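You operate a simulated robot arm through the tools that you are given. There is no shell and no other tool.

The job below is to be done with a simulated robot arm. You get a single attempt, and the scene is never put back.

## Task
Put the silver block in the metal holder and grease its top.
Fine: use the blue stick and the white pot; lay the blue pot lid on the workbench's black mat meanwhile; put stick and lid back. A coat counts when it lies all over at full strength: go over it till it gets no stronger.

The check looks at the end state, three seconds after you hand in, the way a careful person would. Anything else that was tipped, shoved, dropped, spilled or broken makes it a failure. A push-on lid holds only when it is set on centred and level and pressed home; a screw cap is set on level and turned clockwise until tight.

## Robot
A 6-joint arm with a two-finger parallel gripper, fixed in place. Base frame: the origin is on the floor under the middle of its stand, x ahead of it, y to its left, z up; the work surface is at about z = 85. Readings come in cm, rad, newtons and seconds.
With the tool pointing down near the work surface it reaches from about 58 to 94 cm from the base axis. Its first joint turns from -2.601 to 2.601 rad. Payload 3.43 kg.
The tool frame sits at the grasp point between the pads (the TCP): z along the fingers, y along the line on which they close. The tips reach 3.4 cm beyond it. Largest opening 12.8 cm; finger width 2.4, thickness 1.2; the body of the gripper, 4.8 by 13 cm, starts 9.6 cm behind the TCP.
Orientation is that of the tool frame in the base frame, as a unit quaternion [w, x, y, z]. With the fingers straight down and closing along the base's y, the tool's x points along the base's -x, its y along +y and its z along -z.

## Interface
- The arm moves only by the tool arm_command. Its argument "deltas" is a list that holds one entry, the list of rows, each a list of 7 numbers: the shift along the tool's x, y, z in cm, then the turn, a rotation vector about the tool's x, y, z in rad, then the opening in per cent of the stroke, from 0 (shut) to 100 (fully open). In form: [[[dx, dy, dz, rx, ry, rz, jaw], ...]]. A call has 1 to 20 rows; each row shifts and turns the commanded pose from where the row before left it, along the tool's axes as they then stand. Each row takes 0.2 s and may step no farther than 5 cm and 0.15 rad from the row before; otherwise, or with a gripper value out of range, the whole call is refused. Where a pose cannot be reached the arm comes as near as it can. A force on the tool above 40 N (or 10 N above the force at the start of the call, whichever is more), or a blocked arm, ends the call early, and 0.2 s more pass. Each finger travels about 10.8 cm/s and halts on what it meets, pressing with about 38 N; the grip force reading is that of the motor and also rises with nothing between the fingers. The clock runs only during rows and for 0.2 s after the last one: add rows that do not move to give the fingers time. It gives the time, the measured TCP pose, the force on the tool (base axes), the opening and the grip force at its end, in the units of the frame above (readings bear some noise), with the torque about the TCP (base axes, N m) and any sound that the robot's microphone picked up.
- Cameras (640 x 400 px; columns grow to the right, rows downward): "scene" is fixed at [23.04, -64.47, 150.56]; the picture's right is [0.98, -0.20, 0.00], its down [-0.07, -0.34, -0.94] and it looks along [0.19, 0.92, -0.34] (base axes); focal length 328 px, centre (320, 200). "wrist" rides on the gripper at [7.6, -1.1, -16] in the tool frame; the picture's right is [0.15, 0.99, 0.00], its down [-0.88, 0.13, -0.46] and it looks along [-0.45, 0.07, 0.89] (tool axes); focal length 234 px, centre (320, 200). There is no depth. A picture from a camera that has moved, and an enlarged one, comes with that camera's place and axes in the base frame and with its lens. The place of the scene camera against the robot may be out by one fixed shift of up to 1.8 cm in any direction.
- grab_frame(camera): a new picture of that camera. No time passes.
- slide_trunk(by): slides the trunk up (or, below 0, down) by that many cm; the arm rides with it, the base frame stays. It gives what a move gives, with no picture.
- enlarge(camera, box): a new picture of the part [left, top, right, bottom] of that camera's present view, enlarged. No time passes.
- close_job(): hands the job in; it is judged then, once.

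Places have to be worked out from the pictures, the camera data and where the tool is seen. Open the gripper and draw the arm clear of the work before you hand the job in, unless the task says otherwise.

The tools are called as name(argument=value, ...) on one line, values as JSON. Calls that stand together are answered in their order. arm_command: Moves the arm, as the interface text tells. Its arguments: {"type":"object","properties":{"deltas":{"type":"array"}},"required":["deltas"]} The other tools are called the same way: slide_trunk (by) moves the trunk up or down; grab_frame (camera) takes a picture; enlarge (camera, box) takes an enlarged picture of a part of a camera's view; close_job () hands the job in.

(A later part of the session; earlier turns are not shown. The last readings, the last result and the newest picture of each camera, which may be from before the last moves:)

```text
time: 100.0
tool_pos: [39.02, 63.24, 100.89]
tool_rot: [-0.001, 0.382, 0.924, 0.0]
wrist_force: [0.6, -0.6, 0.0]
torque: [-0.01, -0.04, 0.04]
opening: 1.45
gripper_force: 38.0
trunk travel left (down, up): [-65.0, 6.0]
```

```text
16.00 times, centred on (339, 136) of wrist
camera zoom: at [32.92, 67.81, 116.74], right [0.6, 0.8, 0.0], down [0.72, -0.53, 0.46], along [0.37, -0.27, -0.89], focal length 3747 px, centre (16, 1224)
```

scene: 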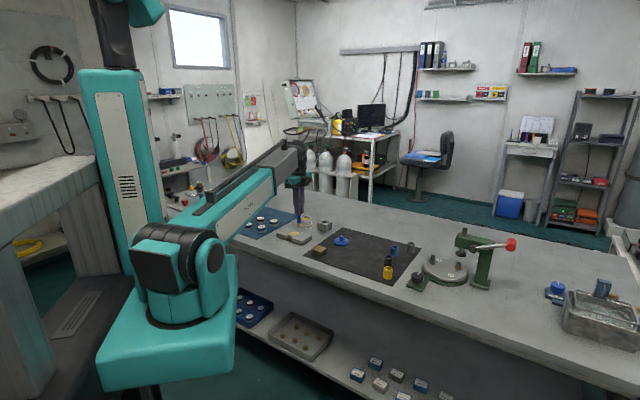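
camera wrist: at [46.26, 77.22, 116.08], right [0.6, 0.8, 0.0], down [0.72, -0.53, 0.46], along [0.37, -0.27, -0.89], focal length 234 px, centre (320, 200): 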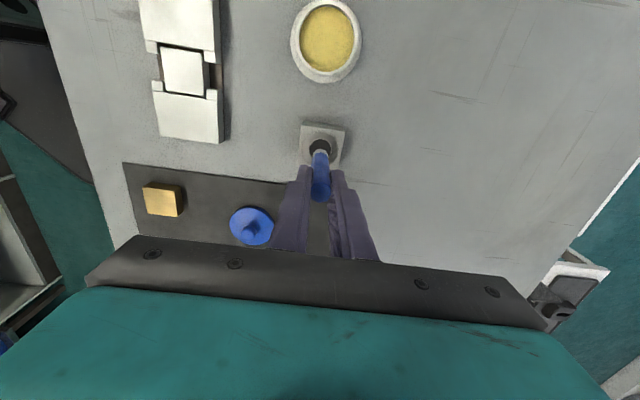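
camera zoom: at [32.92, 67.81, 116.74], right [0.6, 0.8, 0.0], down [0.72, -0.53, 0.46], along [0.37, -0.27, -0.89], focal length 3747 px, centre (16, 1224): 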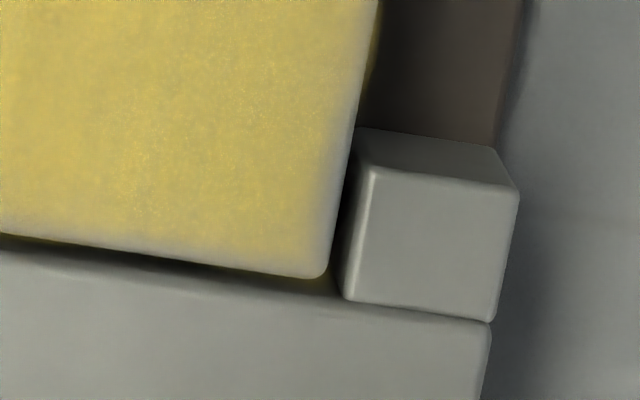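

The inner coat is uniform and the rim pattern is unchanged since the last pass. For certainty I do one verified-pressure stroke along the +x edge, and see whether anything gets stronger.

arm_command(deltas=[[[2.5, -0.72, 0, 0, 0, 0, 0], [2.5, -0.72, 0, 0, 0, 0, 0], [0, 0, 2, 0, 0, 0, 0], [0, 0, 2, 0, 0, 0, 0], [0, 0, 0.4, 0, 0, 0, 0], [0, 0, 0.15, 0, 0, 0, 0], [0, 0, 0.08, 0, 0, 0, 0], [0, 0, 0, 0, 0, 0, 0]]])

enlarge(camera="wrist", box=[260, 100, 380, 200])

```text
time: 101.8
tool_pos: [34.55, 65.63, 96.39]
tool_rot: [0.0, 0.383, 0.924, 0.001]
wrist_force: [2.7, -0.8, 14.9]
torque: [0.02, -0.16, -0.02]
opening: 1.42
gripper_force: 38.3
trunk travel left (down, up): [-65.0, 6.0]
```

```text
4.00 times, centred on (320, 150) of wrist
camera zoom: at [28.32, 70.15, 112.22], right [0.6, 0.8, 0.0], down [0.71, -0.53, 0.46], along [0.37, -0.27, -0.89], focal length 937 px, centre (320, 400)
```

zoom: 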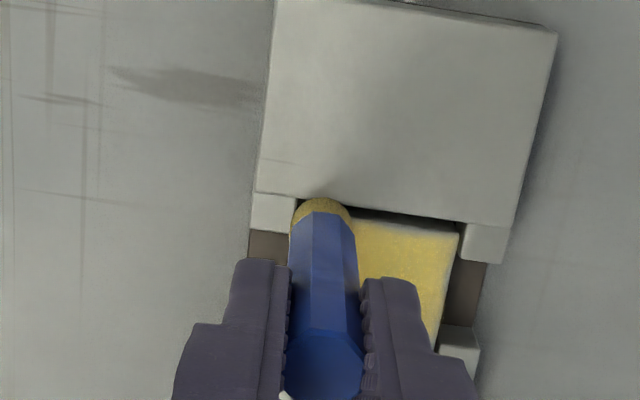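

15 N here means the felt is partly riding on the jaw/ear, which stand slightly proud. I shift the tip inward so its footprint stays on the block and check the force.

arm_command(deltas=[[[0, 0, -0.4, 0, 0, 0, 0], [-0.4, 0.15, 0, 0, 0, 0, 0], [0, 0, 0.35, 0, 0, 0, 0], [0, 0, 0.05, 0, 0, 0, 0], [0, 0, 0, 0, 0, 0, 0]]])

```text
time: 103.0
tool_pos: [34.79, 65.52, 96.3]
tool_rot: [0.0, 0.383, 0.924, 0.001]
wrist_force: [0.8, 0.9, 14.2]
torque: [0.15, -0.01, 0.02]
opening: 1.46
gripper_force: 37.9
trunk travel left (down, up): [-65.0, 6.0]
```

Same force inside the footprint, so block and jaws are flush. I ease pressure and do one rim lap at this spacing.

arm_command(deltas=[[[0, 0, -0.07, 0, 0, 0, 0], [0.2, -0.1, 0, 0, 0, 0, 0], [0, 0.62, 0, 0, 0, 0, 0], [0, 0.62, 0, 0, 0, 0, 0], [0, 0.62, 0, 0, 0, 0, 0], [0, 0.62, 0, 0, 0, 0, 0], [0, 0.62, 0, 0, 0, 0, 0], [-0.62, 0, 0, 0, 0, 0, 0], [-0.62, 0, 0, 0, 0, 0, 0], [-0.62, 0, 0, 0, 0, 0, 0], [-0.62, 0, 0, 0, 0, 0, 0], [-0.62, 0, 0, 0, 0, 0, 0], [0, 0, 0, 0, 0, 0, 0]]])

arm_command(deltas=[[[0, -0.62, 0, 0, 0, 0, 0], [0, -0.62, 0, 0, 0, 0, 0], [0, -0.62, 0, 0, 0, 0, 0], [0, -0.62, 0, 0, 0, 0, 0], [0, -0.62, 0, 0, 0, 0, 0], [0.62, 0, 0, 0, 0, 0, 0], [0.62, 0, 0, 0, 0, 0, 0], [0.62, 0, 0, 0, 0, 0, 0], [0.62, 0, 0, 0, 0, 0, 0], [0.62, 0, 0, 0, 0, 0, 0], [0, 0, 0, 0, 0, 0, 0]]])

arm_command(deltas=[[[0, 0, -0.5, 0, 0, 0, 0], [0, 0, -2, 0, 0, 0, 0], [0, 0, -2, 0, 0, 0, 0], [-3, 1.5, 0, 0, 0, 0, 0], [-2, 0, 0, 0, 0, 0, 0], [0, 0, 0, 0, 0, 0, 0]]])

enlarge(camera="wrist", box=[290, 85, 375, 150])

enlarge(camera="scene", box=[280, 215, 320, 245])

```text
time: 105.8
tool_pos: [39.05, 65.75, 96.23]
tool_rot: [0.0, 0.382, 0.924, 0.001]
wrist_force: [-2.8, 4.5, 19.5]
torque: [0.4, 0.37, -0.02]
opening: 1.44
gripper_force: 37.8
trunk travel left (down, up): [-65.0, 6.0]
```

```text
time: 108.2
tool_pos: [34.66, 65.67, 96.23]
tool_rot: [0.001, 0.383, 0.924, 0.0]
wrist_force: [3.9, -4.7, 4.0]
torque: [-0.43, -0.37, 0.02]
opening: 1.45
gripper_force: 37.7
trunk travel left (down, up): [-65.0, 6.0]
```

```text
time: 109.6
tool_pos: [39.32, 63.11, 100.56]
tool_rot: [0.0, 0.383, 0.924, 0.0]
wrist_force: [0.4, -0.6, -0.4]
torque: [0.01, 0.03, 0.03]
opening: 1.44
gripper_force: 38.1
trunk travel left (down, up): [-65.0, 6.0]
```

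```text
6.15 times, centred on (332, 118) of wrist
camera zoom: at [33.2, 67.62, 116.59], right [0.6, 0.8, 0.0], down [0.71, -0.53, 0.46], along [0.37, -0.27, -0.89], focal length 1441 px, centre (243, 708)
```

zoom: 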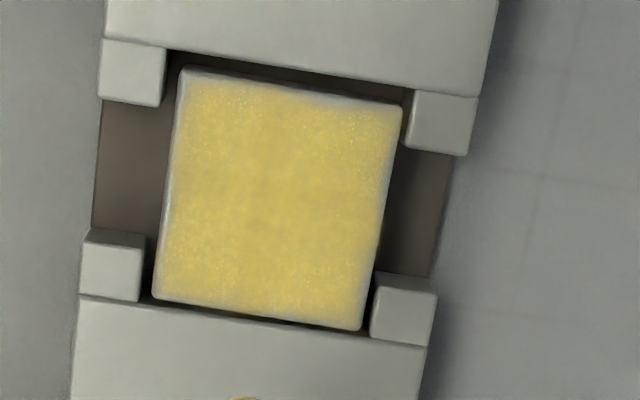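

```text
13.33 times, centred on (300, 230) of scene
camera zoom: at [23.04, -64.47, 150.56], right [0.98, -0.2, 0.0], down [-0.07, -0.34, -0.94], along [0.19, 0.92, -0.34], focal length 4367 px, centre (587, -200)
```

zoom: 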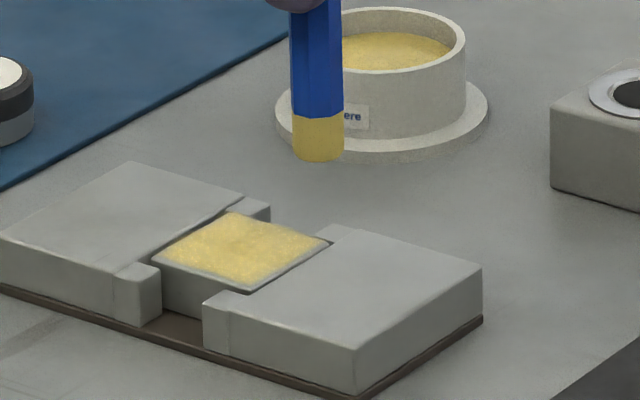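

Nothing changed with this lap: the coat is at full strength. Now I bring the stick back over its stand hole at about (52.2, 72.9).

arm_command(deltas=[[[-0.63, 4.0, 0, 0, 0, 0, 0], [-0.63, 4.0, 0, 0, 0, 0, 0], [-0.63, 4.0, 0, 0, 0, 0, 0], [-0.63, 4.0, 0, 0, 0, 0, 0], [0, 0, 0, 0, 0, 0, 0]]])

enlarge(camera="wrist", box=[260, 100, 380, 200])

enlarge(camera="scene", box=[300, 195, 350, 233])

```text
time: 110.8
tool_pos: [52.51, 72.79, 100.84]
tool_rot: [0.0, 0.381, 0.925, 0.001]
wrist_force: [0.2, 0.6, 0.1]
torque: [0.01, -0.03, 0.02]
opening: 1.45
gripper_force: 38.2
trunk travel left (down, up): [-65.0, 6.0]
```

```text
4.00 times, centred on (320, 150) of wrist
camera zoom: at [46.39, 77.23, 116.84], right [0.6, 0.8, 0.0], down [0.72, -0.53, 0.46], along [0.37, -0.27, -0.89], focal length 937 px, centre (320, 400)
```

zoom: 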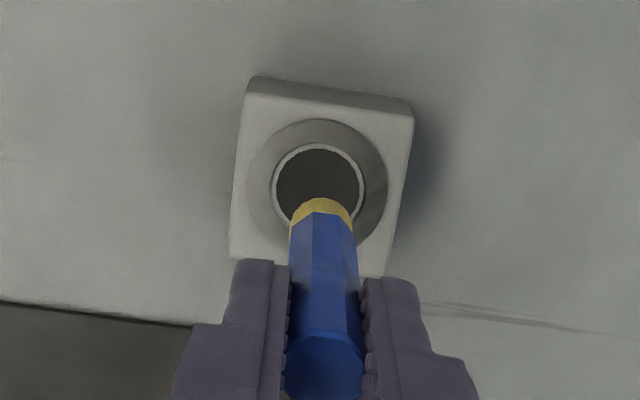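

```text
10.53 times, centred on (325, 214) of scene
camera zoom: at [23.04, -64.47, 150.56], right [0.98, -0.2, 0.0], down [-0.07, -0.34, -0.94], along [0.19, 0.92, -0.34], focal length 3448 px, centre (267, 53)
```

zoom: 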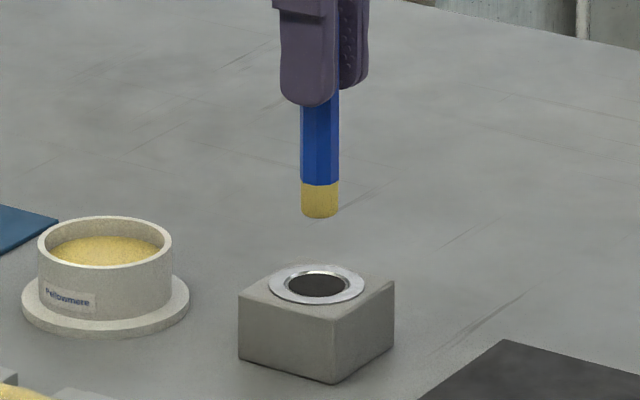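

Stick and hole line up within about 0.1 cm. I make the small correction and lower the stick into the stand.

arm_command(deltas=[[[-0.05, -0.08, 1.5, 0, 0, 0, 0], [0, 0, 1.5, 0, 0, 0, 0], [0, 0, 0.8, 0, 0, 0, 0], [0, 0, 0, 0, 0, 0, 0]]])

enlarge(camera="wrist", box=[260, 100, 380, 200])

enlarge(camera="scene", box=[300, 195, 350, 233])

```text
time: 111.8
tool_pos: [52.39, 72.66, 96.85]
tool_rot: [0.0, 0.383, 0.924, 0.0]
wrist_force: [0.1, 0.2, -0.4]
torque: [-0.01, 0.03, 0.0]
opening: 1.43
gripper_force: 38.2
trunk travel left (down, up): [-65.0, 6.0]
```

```text
4.00 times, centred on (320, 150) of wrist
camera zoom: at [46.19, 77.18, 112.82], right [0.6, 0.8, 0.0], down [0.72, -0.53, 0.46], along [0.37, -0.27, -0.89], focal length 937 px, centre (320, 400)
```

zoom: 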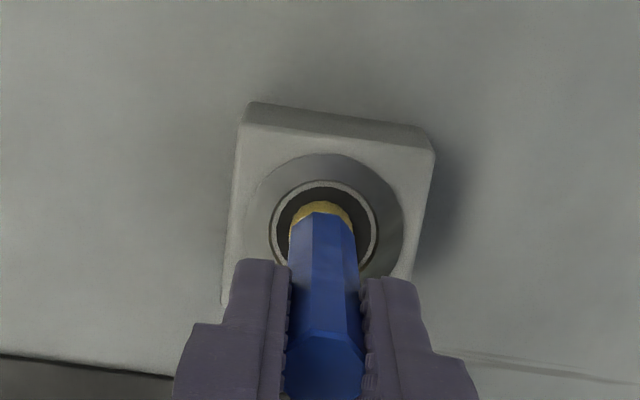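

```text
10.53 times, centred on (325, 214) of scene
camera zoom: at [23.04, -64.47, 150.56], right [0.98, -0.2, 0.0], down [-0.07, -0.34, -0.94], along [0.19, 0.92, -0.34], focal length 3448 px, centre (267, 53)
```

zoom: 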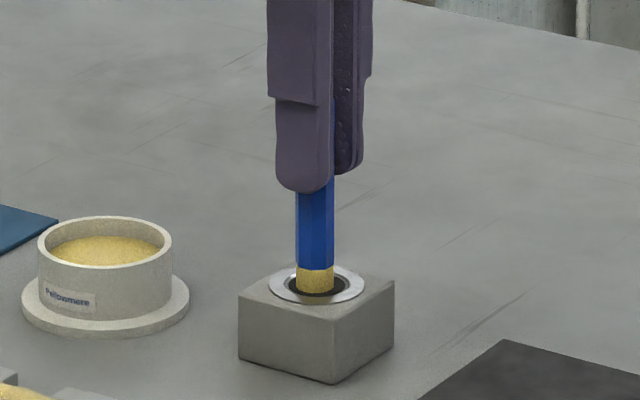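

The felt is entering the hole, well centred. I continue down and feel for the bottom.

arm_command(deltas=[[[0, 0, 1.0, 0, 0, 0, 0], [0, 0, 0.8, 0, 0, 0, 0], [0, 0, 0.3, 0, 0, 0, 0], [0, 0, 0, 0, 0, 0, 0]]])

enlarge(camera="scene", box=[300, 195, 350, 233])

```text
time: 112.8
tool_pos: [52.18, 72.52, 94.79]
tool_rot: [0.0, 0.382, 0.924, 0.0]
wrist_force: [-0.3, 0.4, -0.5]
torque: [-0.02, -0.01, -0.03]
opening: 1.44
gripper_force: 38.0
trunk travel left (down, up): [-65.0, 6.0]
```

```text
10.53 times, centred on (325, 214) of scene
camera zoom: at [23.04, -64.47, 150.56], right [0.98, -0.2, 0.0], down [-0.07, -0.34, -0.94], along [0.19, 0.92, -0.34], focal length 3448 px, centre (267, 53)
```

zoom: 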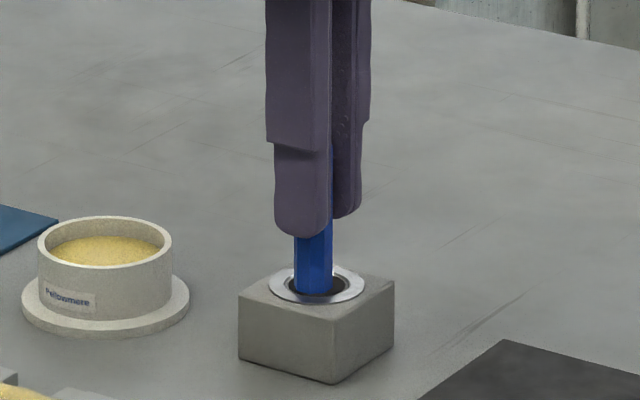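

Now in small steps until contact with the bottom of the stand.

arm_command(deltas=[[[0, 0, 0.15, 0, 0, 0, 0], [0, 0, 0.15, 0, 0, 0, 0], [0, 0, 0.1, 0, 0, 0, 0], [0, 0, 0, 0, 0, 0, 0]]])

arm_command(deltas=[[[0, 0, 0.1, 0, 0, 0, 0], [0, 0, 0, 0, 0, 0, 0]]])

```text
time: 113.8
tool_pos: [52.37, 72.66, 94.27]
tool_rot: [0.0, 0.383, 0.924, 0.001]
wrist_force: [-0.2, 0.2, 0.9]
torque: [0.02, 0.0, 0.0]
opening: 1.42
gripper_force: 37.9
trunk travel left (down, up): [-65.0, 6.0]
```

```text
time: 114.4
tool_pos: [52.29, 72.57, 94.47]
tool_rot: [0.0, 0.383, 0.924, 0.0]
wrist_force: [0.6, -0.3, 8.9]
torque: [-0.07, -0.03, -0.01]
opening: 1.49
gripper_force: 38.3
trunk travel left (down, up): [-65.0, 6.0]
```

Bottom reached (9 N). I ease off, open the fingers and rise straight up.

arm_command(deltas=[[[0, 0, -0.08, 0, 0, 0, 0], [0, 0, 0, 0, 0, 0, 15], [0, 0, 0, 0, 0, 0, 22], [0, 0, 0, 0, 0, 0, 30], [0, 0, 0, 0, 0, 0, 38], [0, 0, 0, 0, 0, 0, 38]]])

enlarge(camera="scene", box=[300, 195, 350, 233])

enlarge(camera="wrist", box=[260, 100, 380, 240])

```text
time: 115.8
tool_pos: [52.24, 72.6, 94.35]
tool_rot: [-0.001, 0.383, 0.924, 0.0]
wrist_force: [0.3, 0.0, 0.6]
torque: [0.0, 0.03, -0.03]
opening: 4.89
gripper_force: 0.1
trunk travel left (down, up): [-65.0, 6.0]
```

```text
10.53 times, centred on (325, 214) of scene
camera zoom: at [23.04, -64.47, 150.56], right [0.98, -0.2, 0.0], down [-0.07, -0.34, -0.94], along [0.19, 0.92, -0.34], focal length 3448 px, centre (267, 53)
```

zoom: 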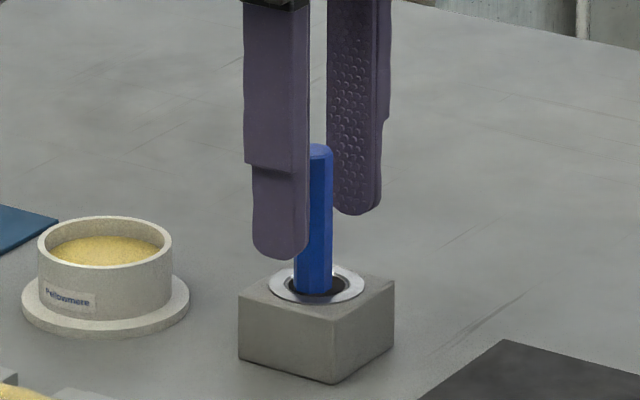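

```text
2.86 times, centred on (320, 170) of wrist
camera zoom: at [46.11, 77.17, 110.29], right [0.6, 0.8, 0.0], down [0.72, -0.53, 0.46], along [0.37, -0.27, -0.89], focal length 669 px, centre (320, 286)
```

zoom: 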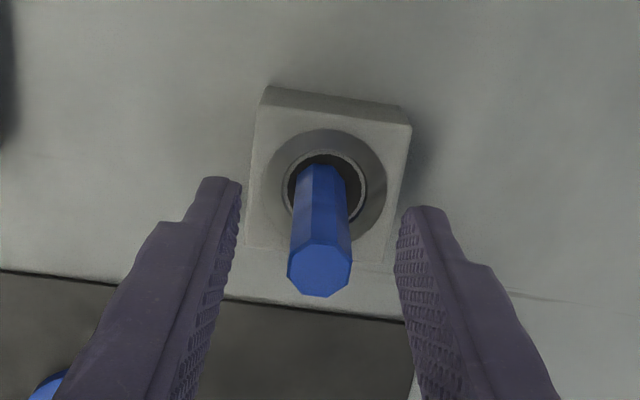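

The stick stands in its hole by itself. I rise straight up and check it again.

arm_command(deltas=[[[0, 0, -1.5, 0, 0, 0, 38], [0, 0, -3, 0, 0, 0, 38], [0, 0, -4, 0, 0, 0, 38], [0, 0, 0, 0, 0, 0, 38]]])

enlarge(camera="scene", box=[300, 195, 350, 233])

enlarge(camera="wrist", box=[260, 80, 380, 220])

```text
time: 116.8
tool_pos: [52.38, 72.78, 102.77]
tool_rot: [0.0, 0.382, 0.924, 0.0]
wrist_force: [0.7, -0.1, 0.8]
torque: [-0.01, -0.01, 0.01]
opening: 4.85
gripper_force: 0.0
trunk travel left (down, up): [-65.0, 6.0]
```

```text
10.53 times, centred on (325, 214) of scene
camera zoom: at [23.04, -64.47, 150.56], right [0.98, -0.2, 0.0], down [-0.07, -0.34, -0.94], along [0.19, 0.92, -0.34], focal length 3448 px, centre (267, 53)
```

zoom: 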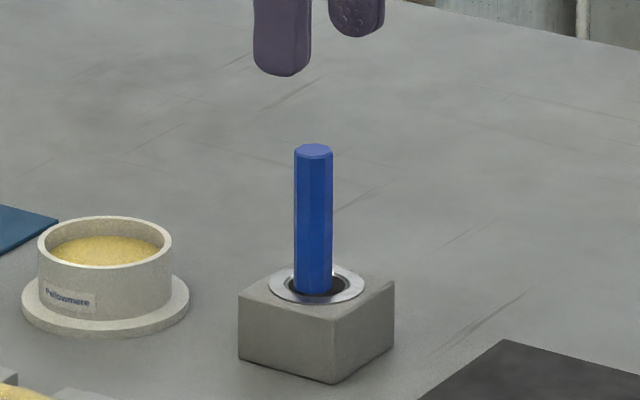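

```text
2.86 times, centred on (320, 150) of wrist
camera zoom: at [46.19, 77.29, 118.75], right [0.6, 0.8, 0.0], down [0.72, -0.53, 0.46], along [0.37, -0.27, -0.89], focal length 669 px, centre (320, 343)
```

zoom: 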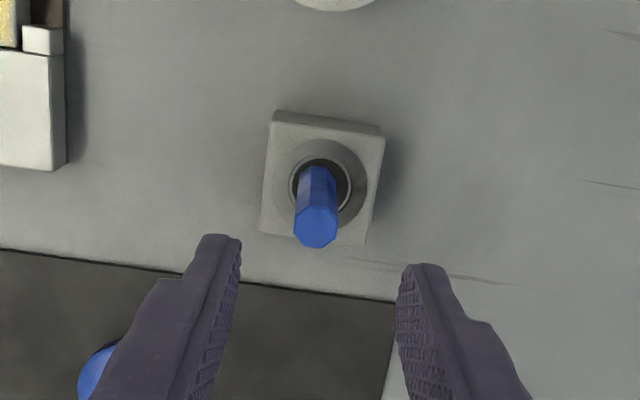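

The stick is upright in its stand. I move back over the lid on the mat at (56, 57.2).

arm_command(deltas=[[[-3.385, -2.1, 0, 0, 0, 0, 38], [-3.385, -2.1, 0, 0, 0, 0, 38], [-3.385, -2.1, 0, 0, 0, 0, 38], [-3.385, -2.1, 0, 0, 0, 0, 38], [0, 0, 3, 0, 0, 0, 38], [0, 0, 0, 0, 0, 0, 38]]])

enlarge(camera="wrist", box=[250, 90, 390, 230])

enlarge(camera="scene", box=[300, 190, 390, 260])

```text
time: 118.2
tool_pos: [55.96, 57.17, 99.69]
tool_rot: [0.0, 0.382, 0.924, 0.001]
wrist_force: [0.0, -0.1, -0.5]
torque: [-0.03, 0.01, 0.03]
opening: 4.87
gripper_force: 0.0
trunk travel left (down, up): [-65.0, 6.0]
```

```text
2.86 times, centred on (320, 160) of wrist
camera zoom: at [49.71, 61.66, 115.76], right [0.6, 0.8, 0.0], down [0.72, -0.53, 0.46], along [0.37, -0.27, -0.89], focal length 669 px, centre (320, 314)
```

zoom: 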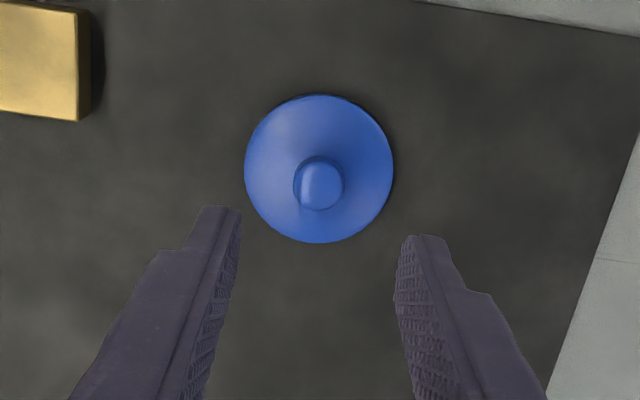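

```text
5.71 times, centred on (345, 225) of scene
camera zoom: at [23.04, -64.47, 150.56], right [0.98, -0.2, 0.0], down [-0.07, -0.34, -0.94], along [0.19, 0.92, -0.34], focal length 1872 px, centre (177, 57)
```

zoom: 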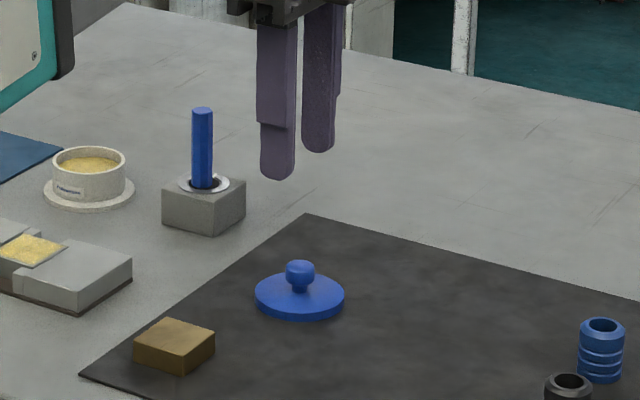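

The knob is right under the tool. I lower around it to the same grip height as before.

arm_command(deltas=[[[-0.05, 0, 3, 0, 0, 0, 38], [0, 0, 3, 0, 0, 0, 38], [0, 0, 2.5, 0, 0, 0, 38], [0, 0, 0.9, 0, 0, 0, 38], [0, 0, 0, 0, 0, 0, 38]]])

enlarge(camera="wrist", box=[250, 100, 390, 230])

enlarge(camera="scene", box=[310, 205, 380, 252])

```text
time: 119.4
tool_pos: [55.9, 56.93, 90.44]
tool_rot: [0.0, 0.383, 0.924, 0.0]
wrist_force: [0.3, 0.6, -1.0]
torque: [0.02, 0.03, 0.01]
opening: 4.86
gripper_force: 0.0
trunk travel left (down, up): [-65.0, 6.0]
```

```text
3.08 times, centred on (320, 165) of wrist
camera zoom: at [49.86, 61.56, 106.31], right [0.6, 0.8, 0.0], down [0.71, -0.53, 0.46], along [0.37, -0.27, -0.89], focal length 720 px, centre (320, 308)
```

zoom: 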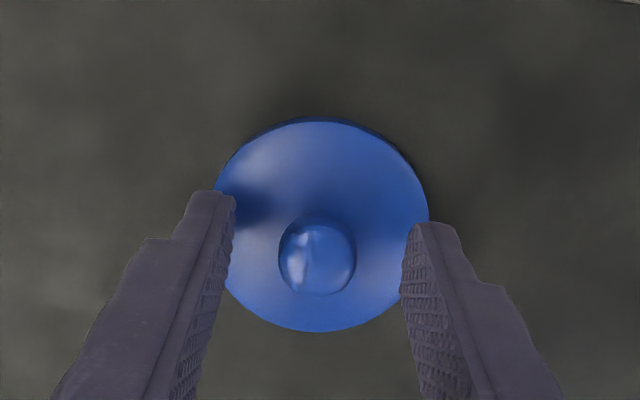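

```text
8.51 times, centred on (345, 228) of scene
camera zoom: at [23.04, -64.47, 150.56], right [0.98, -0.2, 0.0], down [-0.07, -0.34, -0.94], along [0.19, 0.92, -0.34], focal length 2788 px, centre (107, -43)
```

zoom: 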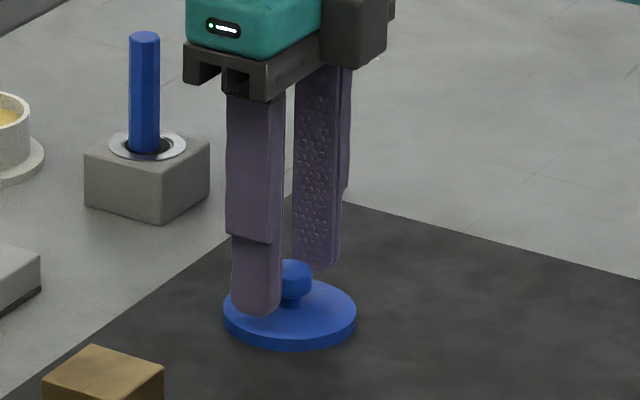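

Same relationship as the first grasp; I lower 0.2 cm and close on the knob.

arm_command(deltas=[[[0, 0, 0.2, 0, 0, 0, 38], [0, 0, 0, 0, 0, 0, 28], [0, 0, 0, 0, 0, 0, 18], [0, 0, 0, 0, 0, 0, 8], [0, 0, 0, 0, 0, 0, 0], [0, 0, 0, 0, 0, 0, 0]]])

enlarge(camera="wrist", box=[250, 100, 390, 230])

enlarge(camera="scene", box=[310, 205, 380, 252])

```text
time: 120.8
tool_pos: [56.08, 57.09, 90.19]
tool_rot: [0.0, 0.383, 0.924, 0.0]
wrist_force: [0.4, 0.3, 0.9]
torque: [-0.01, 0.01, 0.0]
opening: 1.93
gripper_force: 38.7
trunk travel left (down, up): [-65.0, 6.0]
```

```text
3.08 times, centred on (320, 165) of wrist
camera zoom: at [49.86, 61.59, 106.13], right [0.6, 0.8, 0.0], down [0.72, -0.53, 0.46], along [0.37, -0.27, -0.89], focal length 720 px, centre (320, 308)
```

zoom: 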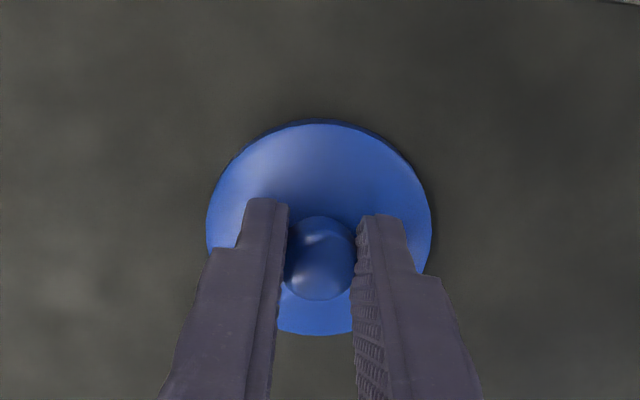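

```text
8.51 times, centred on (345, 228) of scene
camera zoom: at [23.04, -64.47, 150.56], right [0.98, -0.2, 0.0], down [-0.07, -0.34, -0.94], along [0.19, 0.92, -0.34], focal length 2788 px, centre (107, -43)
```

zoom: 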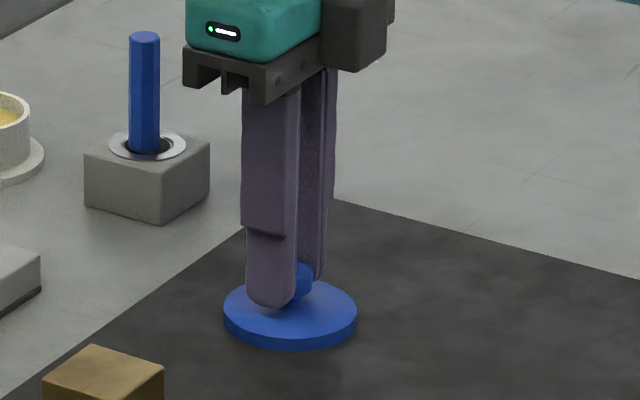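

Lid held at 1.93 cm, level. I lift it high, carry it back over the pot clear of the stick, and come to a hover above the rim.

arm_command(deltas=[[[0, 0, -1, 0, 0, 0, 0], [0, 0, -4, 0, 0, 0, 0], [0, 0, -4, 0, 0, 0, 0], [0, 0, -4, 0, 0, 0, 0], [3.567, 1.071, 0, 0, 0, 0, 0], [3.567, 1.071, 0, 0, 0, 0, 0], [3.567, 1.071, 0, 0, 0, 0, 0], [3.567, 1.071, 0, 0, 0, 0, 0], [3.567, 1.071, 0, 0, 0, 0, 0], [3.567, 1.071, 0, 0, 0, 0, 0], [3.567, 1.071, 0, 0, 0, 0, 0], [0, 0, 4, 0, 0, 0, 0], [0, 0, 0, 0, 0, 0, 0]]])

enlarge(camera="wrist", box=[250, 90, 390, 230])

enlarge(camera="scene", box=[280, 185, 340, 232])

```text
time: 123.6
tool_pos: [43.43, 80.19, 99.13]
tool_rot: [0.0, 0.383, 0.924, 0.0]
wrist_force: [-1.0, 0.0, 0.0]
torque: [0.02, -0.03, 0.02]
opening: 1.92
gripper_force: 37.9
trunk travel left (down, up): [-65.0, 6.0]
```

```text
2.86 times, centred on (320, 160) of wrist
camera zoom: at [37.3, 84.72, 115.18], right [0.6, 0.8, 0.0], down [0.72, -0.53, 0.46], along [0.37, -0.27, -0.89], focal length 669 px, centre (320, 314)
```

zoom: 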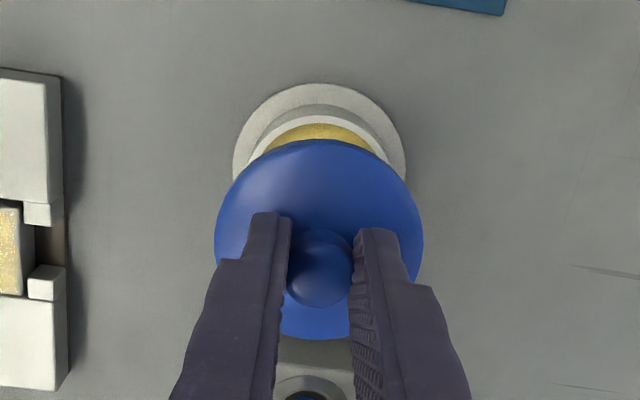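

```text
8.51 times, centred on (310, 208) of scene
camera zoom: at [23.04, -64.47, 150.56], right [0.98, -0.2, 0.0], down [-0.07, -0.34, -0.94], along [0.19, 0.92, -0.34], focal length 2788 px, centre (405, 128)
```

zoom: 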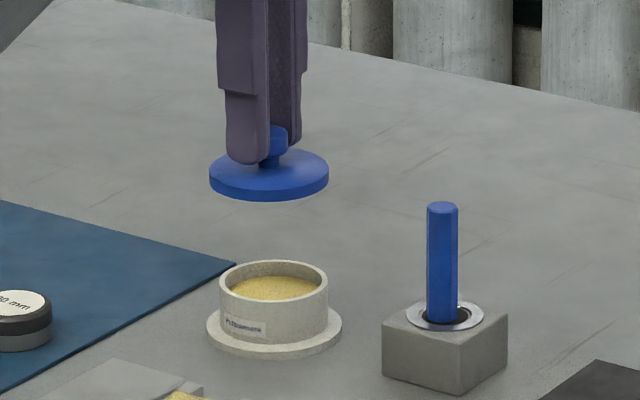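

From the image the pot centre is about 0.25 cm toward tool −x of the lid's axis. I correct that and lower to just above the rim.

arm_command(deltas=[[[-0.25, 0, 2, 0, 0, 0, 0], [0, 0, 2, 0, 0, 0, 0], [0, 0, 1.4, 0, 0, 0, 0], [0, 0, 0, 0, 0, 0, 0]]])

enlarge(camera="wrist", box=[250, 90, 390, 230])

enlarge(camera="scene", box=[285, 195, 335, 232])

```text
time: 124.6
tool_pos: [43.63, 80.04, 93.76]
tool_rot: [-0.001, 0.382, 0.924, 0.001]
wrist_force: [-0.7, 0.2, -0.4]
torque: [0.01, 0.0, -0.02]
opening: 1.92
gripper_force: 38.4
trunk travel left (down, up): [-65.0, 6.0]
```

```text
2.86 times, centred on (320, 160) of wrist
camera zoom: at [37.47, 84.51, 109.74], right [0.6, 0.8, 0.0], down [0.72, -0.53, 0.46], along [0.37, -0.27, -0.89], focal length 669 px, centre (320, 314)
```

zoom: 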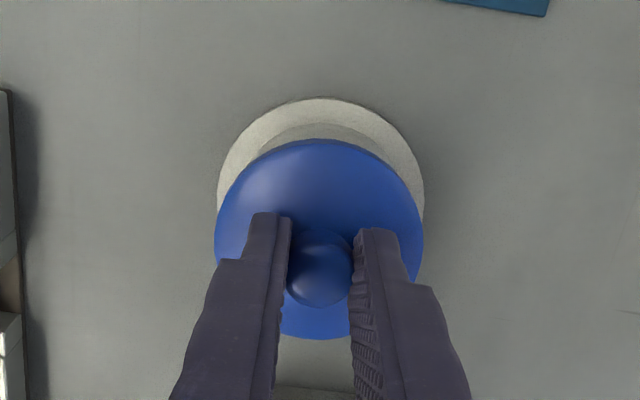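

```text
10.81 times, centred on (310, 214) of scene
camera zoom: at [23.04, -64.47, 150.56], right [0.98, -0.2, 0.0], down [-0.07, -0.34, -0.94], along [0.19, 0.92, -0.34], focal length 3541 px, centre (428, 54)
```

zoom: 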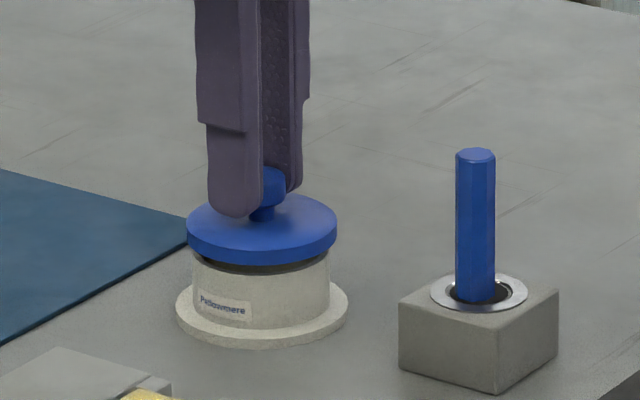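

Lid and pot are concentric within about 0.05 cm in both views. I lower onto the rim in small steps.

arm_command(deltas=[[[-0.03, 0.04, 0.4, 0, 0, 0, 0], [0, 0, 0.3, 0, 0, 0, 0], [0, 0, 0.2, 0, 0, 0, 0], [0, 0, 0, 0, 0, 0, 0]]])

enlarge(camera="scene", box=[285, 195, 335, 232])

```text
time: 125.6
tool_pos: [43.77, 79.95, 93.15]
tool_rot: [0.0, 0.383, 0.924, 0.001]
wrist_force: [1.2, 4.4, 9.2]
torque: [0.15, 0.2, -0.05]
opening: 1.91
gripper_force: 38.3
trunk travel left (down, up): [-65.0, 6.0]
```

```text
10.81 times, centred on (310, 214) of scene
camera zoom: at [23.04, -64.47, 150.56], right [0.98, -0.2, 0.0], down [-0.07, -0.34, -0.94], along [0.19, 0.92, -0.34], focal length 3541 px, centre (428, 54)
```

zoom: 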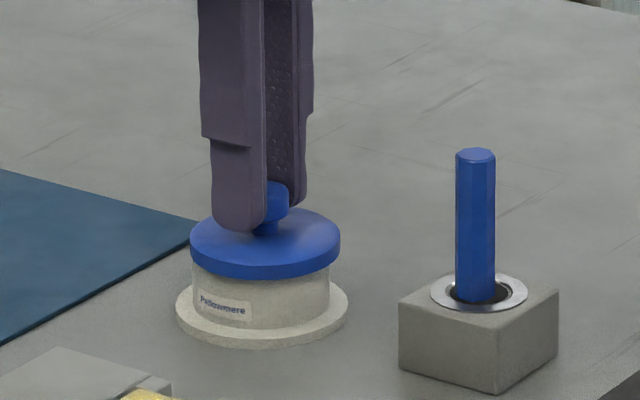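

The lid touched the rim with some side force (4.4 N), and the scene view shows it slightly to the right. I back up a little and re-measure the offset in both views.

arm_command(deltas=[[[0, 0, -0.5, 0, 0, 0, 0], [0, 0, 0, 0, 0, 0, 0], [0, 0, 0, 0, 0, 0, 0]]])

enlarge(camera="scene", box=[290, 203, 326, 230])

enlarge(camera="wrist", box=[265, 110, 375, 220])

```text
time: 126.4
tool_pos: [43.77, 79.87, 93.49]
tool_rot: [0.0, 0.382, 0.924, 0.001]
wrist_force: [0.7, -0.1, -0.1]
torque: [-0.03, 0.01, -0.01]
opening: 1.9
gripper_force: 38.2
trunk travel left (down, up): [-65.0, 6.0]
```

```text
14.81 times, centred on (308, 216) of scene
camera zoom: at [23.04, -64.47, 150.56], right [0.98, -0.2, 0.0], down [-0.07, -0.34, -0.94], along [0.19, 0.92, -0.34], focal length 4852 px, centre (498, -44)
```

zoom: 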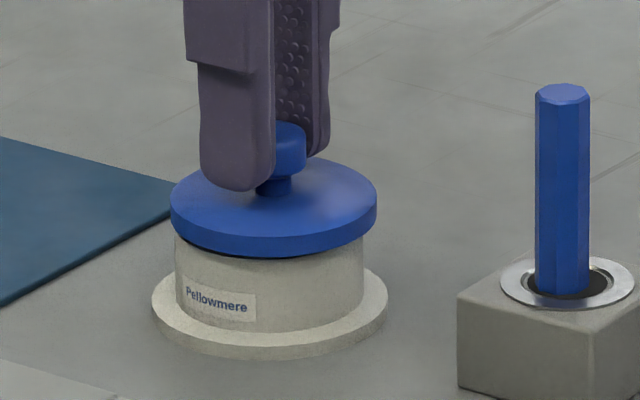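

```text
3.64 times, centred on (320, 165) of wrist
camera zoom: at [37.58, 84.42, 109.36], right [0.6, 0.8, 0.0], down [0.72, -0.53, 0.46], along [0.37, -0.27, -0.89], focal length 852 px, centre (320, 327)
```

zoom: 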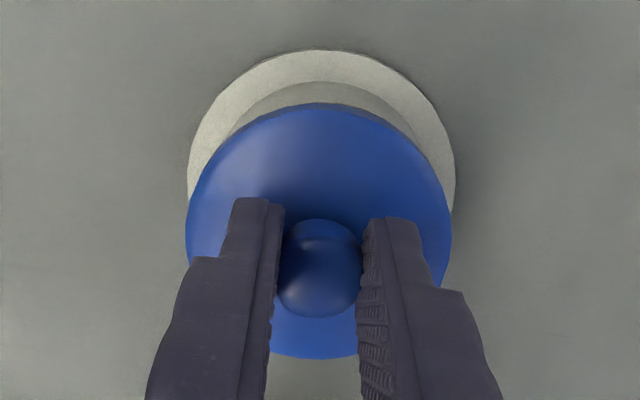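

Comparing with the image taken when the lid was seated, the lid needs to go about +0.17 cm along tool x (consistent with the scene view and the side force). I apply it and re-check before lowering.

arm_command(deltas=[[[0.17, -0.02, 0, 0, 0, 0, 0], [0, 0, 0, 0, 0, 0, 0], [0, 0, 0, 0, 0, 0, 0]]])

enlarge(camera="scene", box=[290, 203, 326, 230])

enlarge(camera="wrist", box=[265, 110, 375, 220])

```text
time: 127.2
tool_pos: [43.72, 80.07, 93.47]
tool_rot: [0.0, 0.383, 0.924, 0.0]
wrist_force: [0.6, 0.5, -0.6]
torque: [0.01, 0.0, -0.01]
opening: 1.91
gripper_force: 37.6
trunk travel left (down, up): [-65.0, 6.0]
```

```text
14.81 times, centred on (308, 216) of scene
camera zoom: at [23.04, -64.47, 150.56], right [0.98, -0.2, 0.0], down [-0.07, -0.34, -0.94], along [0.19, 0.92, -0.34], focal length 4852 px, centre (498, -44)
```

zoom: 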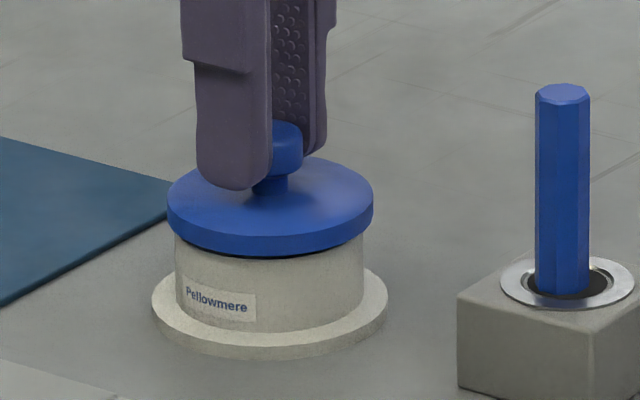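

```text
3.64 times, centred on (320, 165) of wrist
camera zoom: at [37.49, 84.53, 109.36], right [0.6, 0.8, 0.0], down [0.72, -0.53, 0.46], along [0.37, -0.27, -0.89], focal length 852 px, centre (320, 327)
```

zoom: 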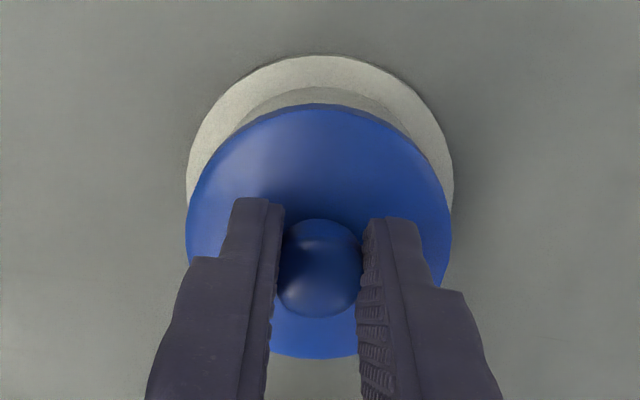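

Now both views agree to within ~0.05 cm. I lower slowly onto the rim.

arm_command(deltas=[[[0, -0.02, 0.3, 0, 0, 0, 0], [0, 0, 0.2, 0, 0, 0, 0], [0, 0, 0, 0, 0, 0, 0]]])

arm_command(deltas=[[[0, 0, 0.15, 0, 0, 0, 0], [0, 0, 0, 0, 0, 0, 0]]])

enlarge(camera="scene", box=[290, 203, 326, 230])

```text
time: 128.0
tool_pos: [43.44, 80.1, 93.07]
tool_rot: [-0.001, 0.382, 0.924, 0.001]
wrist_force: [0.2, 0.0, -0.3]
torque: [-0.02, 0.02, -0.03]
opening: 1.95
gripper_force: 38.1
trunk travel left (down, up): [-65.0, 6.0]
```

```text
time: 128.6
tool_pos: [43.63, 80.07, 92.78]
tool_rot: [0.0, 0.383, 0.924, 0.0]
wrist_force: [0.0, 0.5, -1.3]
torque: [0.03, -0.01, 0.05]
opening: 1.91
gripper_force: 38.1
trunk travel left (down, up): [-65.0, 6.0]
```

```text
14.81 times, centred on (308, 216) of scene
camera zoom: at [23.04, -64.47, 150.56], right [0.98, -0.2, 0.0], down [-0.07, -0.34, -0.94], along [0.19, 0.92, -0.34], focal length 4852 px, centre (498, -44)
```

zoom: 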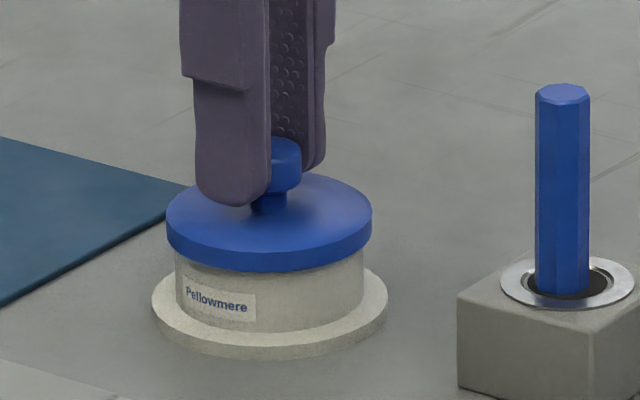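

The skirt now slips over the rim with no force. I continue down in small steps to seat it.

arm_command(deltas=[[[0, 0, 0.15, 0, 0, 0, 0], [0, 0, 0.15, 0, 0, 0, 0], [0, 0, 0, 0, 0, 0, 0]]])

arm_command(deltas=[[[0, 0, 0.1, 0, 0, 0, 0], [0, 0, 0.1, 0, 0, 0, 0], [0, 0, 0, 0, 0, 0, 0]]])

enlarge(camera="scene", box=[290, 203, 326, 230])

```text
time: 129.4
tool_pos: [43.66, 80.13, 92.53]
tool_rot: [0.0, 0.383, 0.924, 0.001]
wrist_force: [0.3, 2.9, 6.8]
torque: [-0.1, 0.03, 0.02]
opening: 1.94
gripper_force: 38.4
trunk travel left (down, up): [-65.0, 6.0]
```

```text
time: 130.2
tool_pos: [43.61, 80.06, 92.59]
tool_rot: [0.0, 0.381, 0.925, 0.003]
wrist_force: [1.5, 6.5, 21.4]
torque: [-0.1, 0.03, 0.0]
opening: 1.92
gripper_force: 38.1
trunk travel left (down, up): [-65.0, 6.0]
```

```text
14.81 times, centred on (308, 216) of scene
camera zoom: at [23.04, -64.47, 150.56], right [0.98, -0.2, 0.0], down [-0.07, -0.34, -0.94], along [0.19, 0.92, -0.34], focal length 4852 px, centre (498, -44)
```

zoom: 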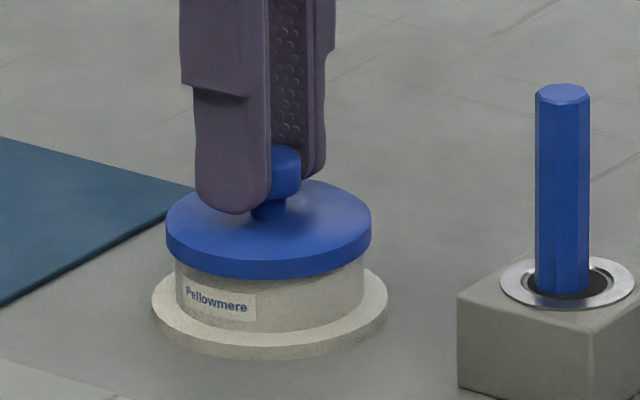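

Resistance of 21 N with some side force toward +y. I relieve the side load slightly and press on.

arm_command(deltas=[[[0.04, 0.07, 0, 0, 0, 0, 0], [0, 0, 0, 0, 0, 0, 0]]])

arm_command(deltas=[[[0, 0, 0.1, 0, 0, 0, 0], [0, 0, 0.05, 0, 0, 0, 0], [0, 0, 0, 0, 0, 0, 0]]])

enlarge(camera="scene", box=[290, 203, 326, 230])

enlarge(camera="wrist", box=[265, 110, 375, 220])

```text
time: 130.8
tool_pos: [43.55, 80.06, 92.59]
tool_rot: [0.001, 0.383, 0.924, 0.001]
wrist_force: [2.4, 1.6, 23.5]
torque: [-0.14, 0.12, -0.01]
opening: 1.92
gripper_force: 38.0
trunk travel left (down, up): [-65.0, 6.0]
```

```text
time: 131.6
tool_pos: [43.55, 80.04, 92.47]
tool_rot: [0.0, 0.383, 0.924, 0.003]
wrist_force: [3.9, 5.8, 31.0]
torque: [-0.09, 0.05, 0.01]
opening: 1.96
gripper_force: 38.1
trunk travel left (down, up): [-65.0, 6.0]
```

```text
14.81 times, centred on (308, 216) of scene
camera zoom: at [23.04, -64.47, 150.56], right [0.98, -0.2, 0.0], down [-0.07, -0.34, -0.94], along [0.19, 0.92, -0.34], focal length 4852 px, centre (498, -44)
```

zoom: 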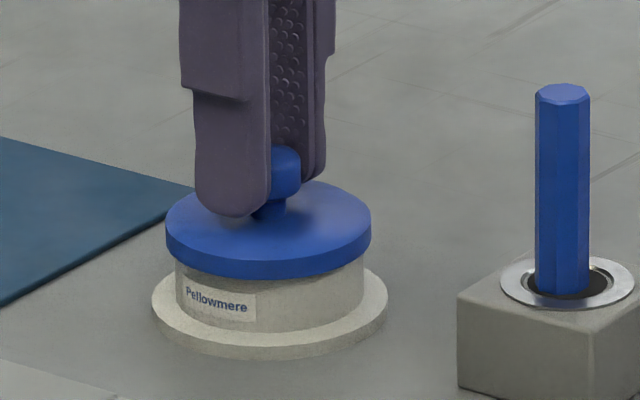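

```text
3.64 times, centred on (320, 165) of wrist
camera zoom: at [37.41, 84.49, 108.42], right [0.6, 0.8, 0.0], down [0.71, -0.53, 0.46], along [0.37, -0.27, -0.89], focal length 852 px, centre (320, 327)
```

zoom: 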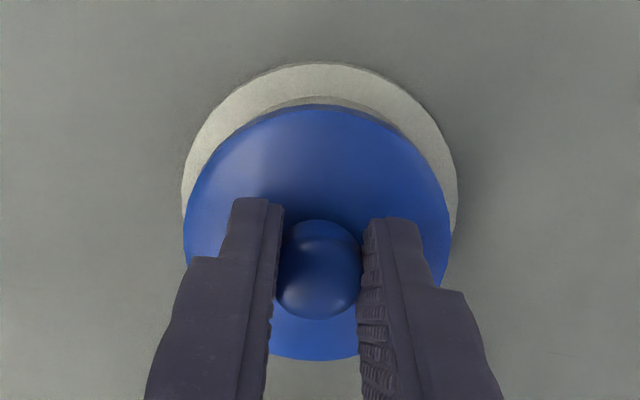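

The lid is no longer moving; I compare with the very first picture using the identical zoom box to see if it is home.

enlarge(camera="scene", box=[290, 205, 340, 237])

enlarge(camera="scene", box=[285, 195, 335, 229])

```text
12.50 times, centred on (315, 221) of scene
camera zoom: at [23.04, -64.47, 150.56], right [0.98, -0.2, 0.0], down [-0.07, -0.34, -0.94], along [0.19, 0.92, -0.34], focal length 4094 px, centre (382, -62)
```

zoom: 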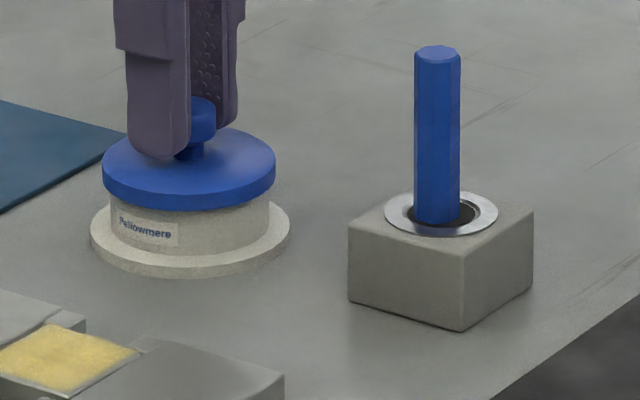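

```text
11.76 times, centred on (310, 212) of scene
camera zoom: at [23.04, -64.47, 150.56], right [0.98, -0.2, 0.0], down [-0.07, -0.34, -0.94], along [0.19, 0.92, -0.34], focal length 3853 px, centre (438, 59)
```

zoom: 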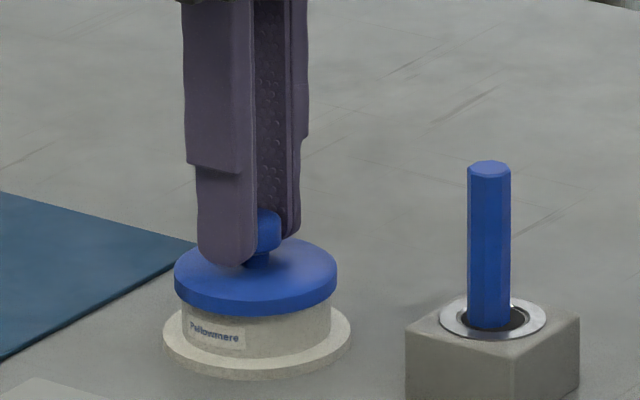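

Lid position and level match the original picture to about a pixel, and 31 N does not move it further, so it is home. I relax the side load, ease off and open the fingers.

arm_command(deltas=[[[0, 0.08, -0.1, 0, 0, 0, 0], [0, 0, -0.1, 0, 0, 0, 0], [0, 0, 0, 0, 0, 0, 15], [0, 0, 0, 0, 0, 0, 22], [0, 0, 0, 0, 0, 0, 32], [0, 0, 0, 0, 0, 0, 40], [0, 0, 0, 0, 0, 0, 40]]])

enlarge(camera="scene", box=[290, 205, 340, 237])

enlarge(camera="wrist", box=[265, 110, 375, 220])

```text
time: 133.2
tool_pos: [43.66, 80.29, 92.38]
tool_rot: [0.0, 0.383, 0.924, -0.001]
wrist_force: [1.0, 0.4, 1.1]
torque: [-0.05, -0.02, 0.03]
opening: 5.12
gripper_force: 0.1
trunk travel left (down, up): [-65.0, 6.0]
```

```text
12.50 times, centred on (315, 221) of scene
camera zoom: at [23.04, -64.47, 150.56], right [0.98, -0.2, 0.0], down [-0.07, -0.34, -0.94], along [0.19, 0.92, -0.34], focal length 4094 px, centre (382, -62)
```

zoom: 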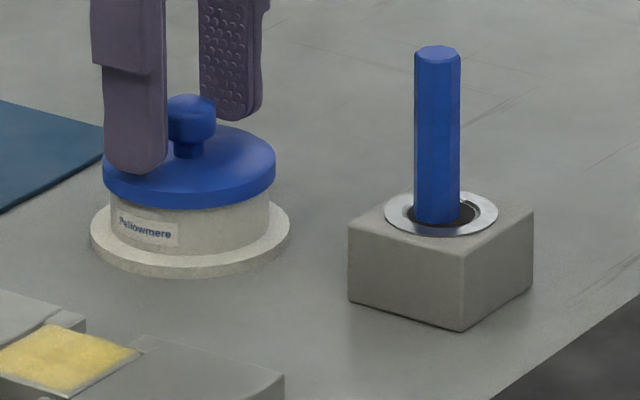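

```text
3.64 times, centred on (320, 165) of wrist
camera zoom: at [37.53, 84.71, 108.27], right [0.6, 0.8, 0.0], down [0.72, -0.53, 0.46], along [0.37, -0.27, -0.89], focal length 852 px, centre (320, 327)
```

zoom: 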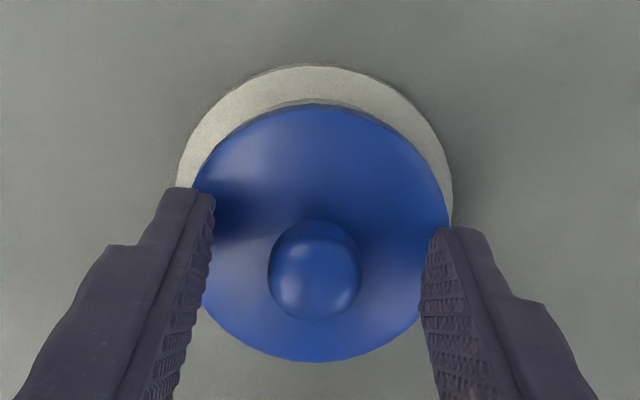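

The lid sits exactly as in the original picture. To be sure it is pressed home squarely, I rise, close the fingers and press straight down on the knob's top.

arm_command(deltas=[[[0, 0, -1.5, 0, 0, 0, 40], [0, 0, -3, 0, 0, 0, 40], [0.1, -0.1, -1, 0, 0, 0, 20], [0, 0, 0, 0, 0, 0, 0], [0, 0, 0, 0, 0, 0, 0], [0, 0, 0, 0, 0, 0, 0]]])

enlarge(camera="wrist", box=[265, 100, 375, 220])

enlarge(camera="scene", box=[285, 195, 335, 229])

```text
time: 134.6
tool_pos: [43.55, 80.19, 97.79]
tool_rot: [0.0, 0.382, 0.924, 0.0]
wrist_force: [0.9, -0.3, -0.5]
torque: [-0.03, -0.03, -0.03]
opening: 0.0
gripper_force: 33.1
trunk travel left (down, up): [-65.0, 6.0]
```

```text
3.33 times, centred on (320, 160) of wrist
camera zoom: at [37.35, 84.71, 113.71], right [0.6, 0.8, 0.0], down [0.72, -0.53, 0.46], along [0.37, -0.27, -0.89], focal length 781 px, centre (320, 333)
```

zoom: 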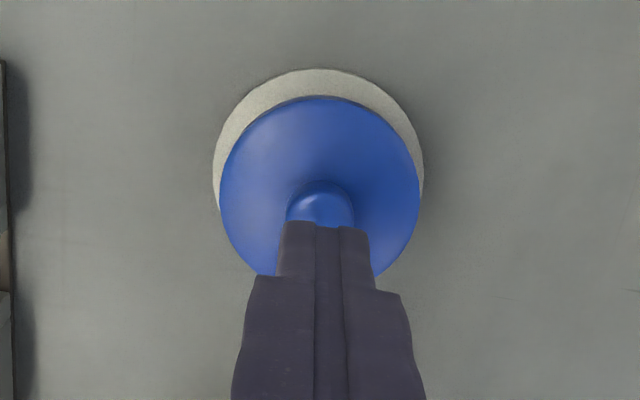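

```text
11.76 times, centred on (310, 212) of scene
camera zoom: at [23.04, -64.47, 150.56], right [0.98, -0.2, 0.0], down [-0.07, -0.34, -0.94], along [0.19, 0.92, -0.34], focal length 3853 px, centre (438, 59)
```

zoom: 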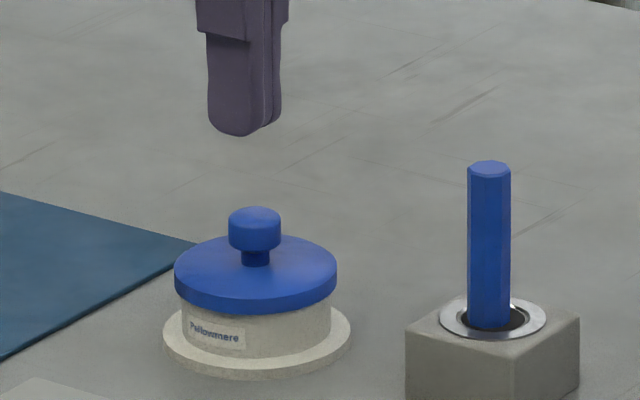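

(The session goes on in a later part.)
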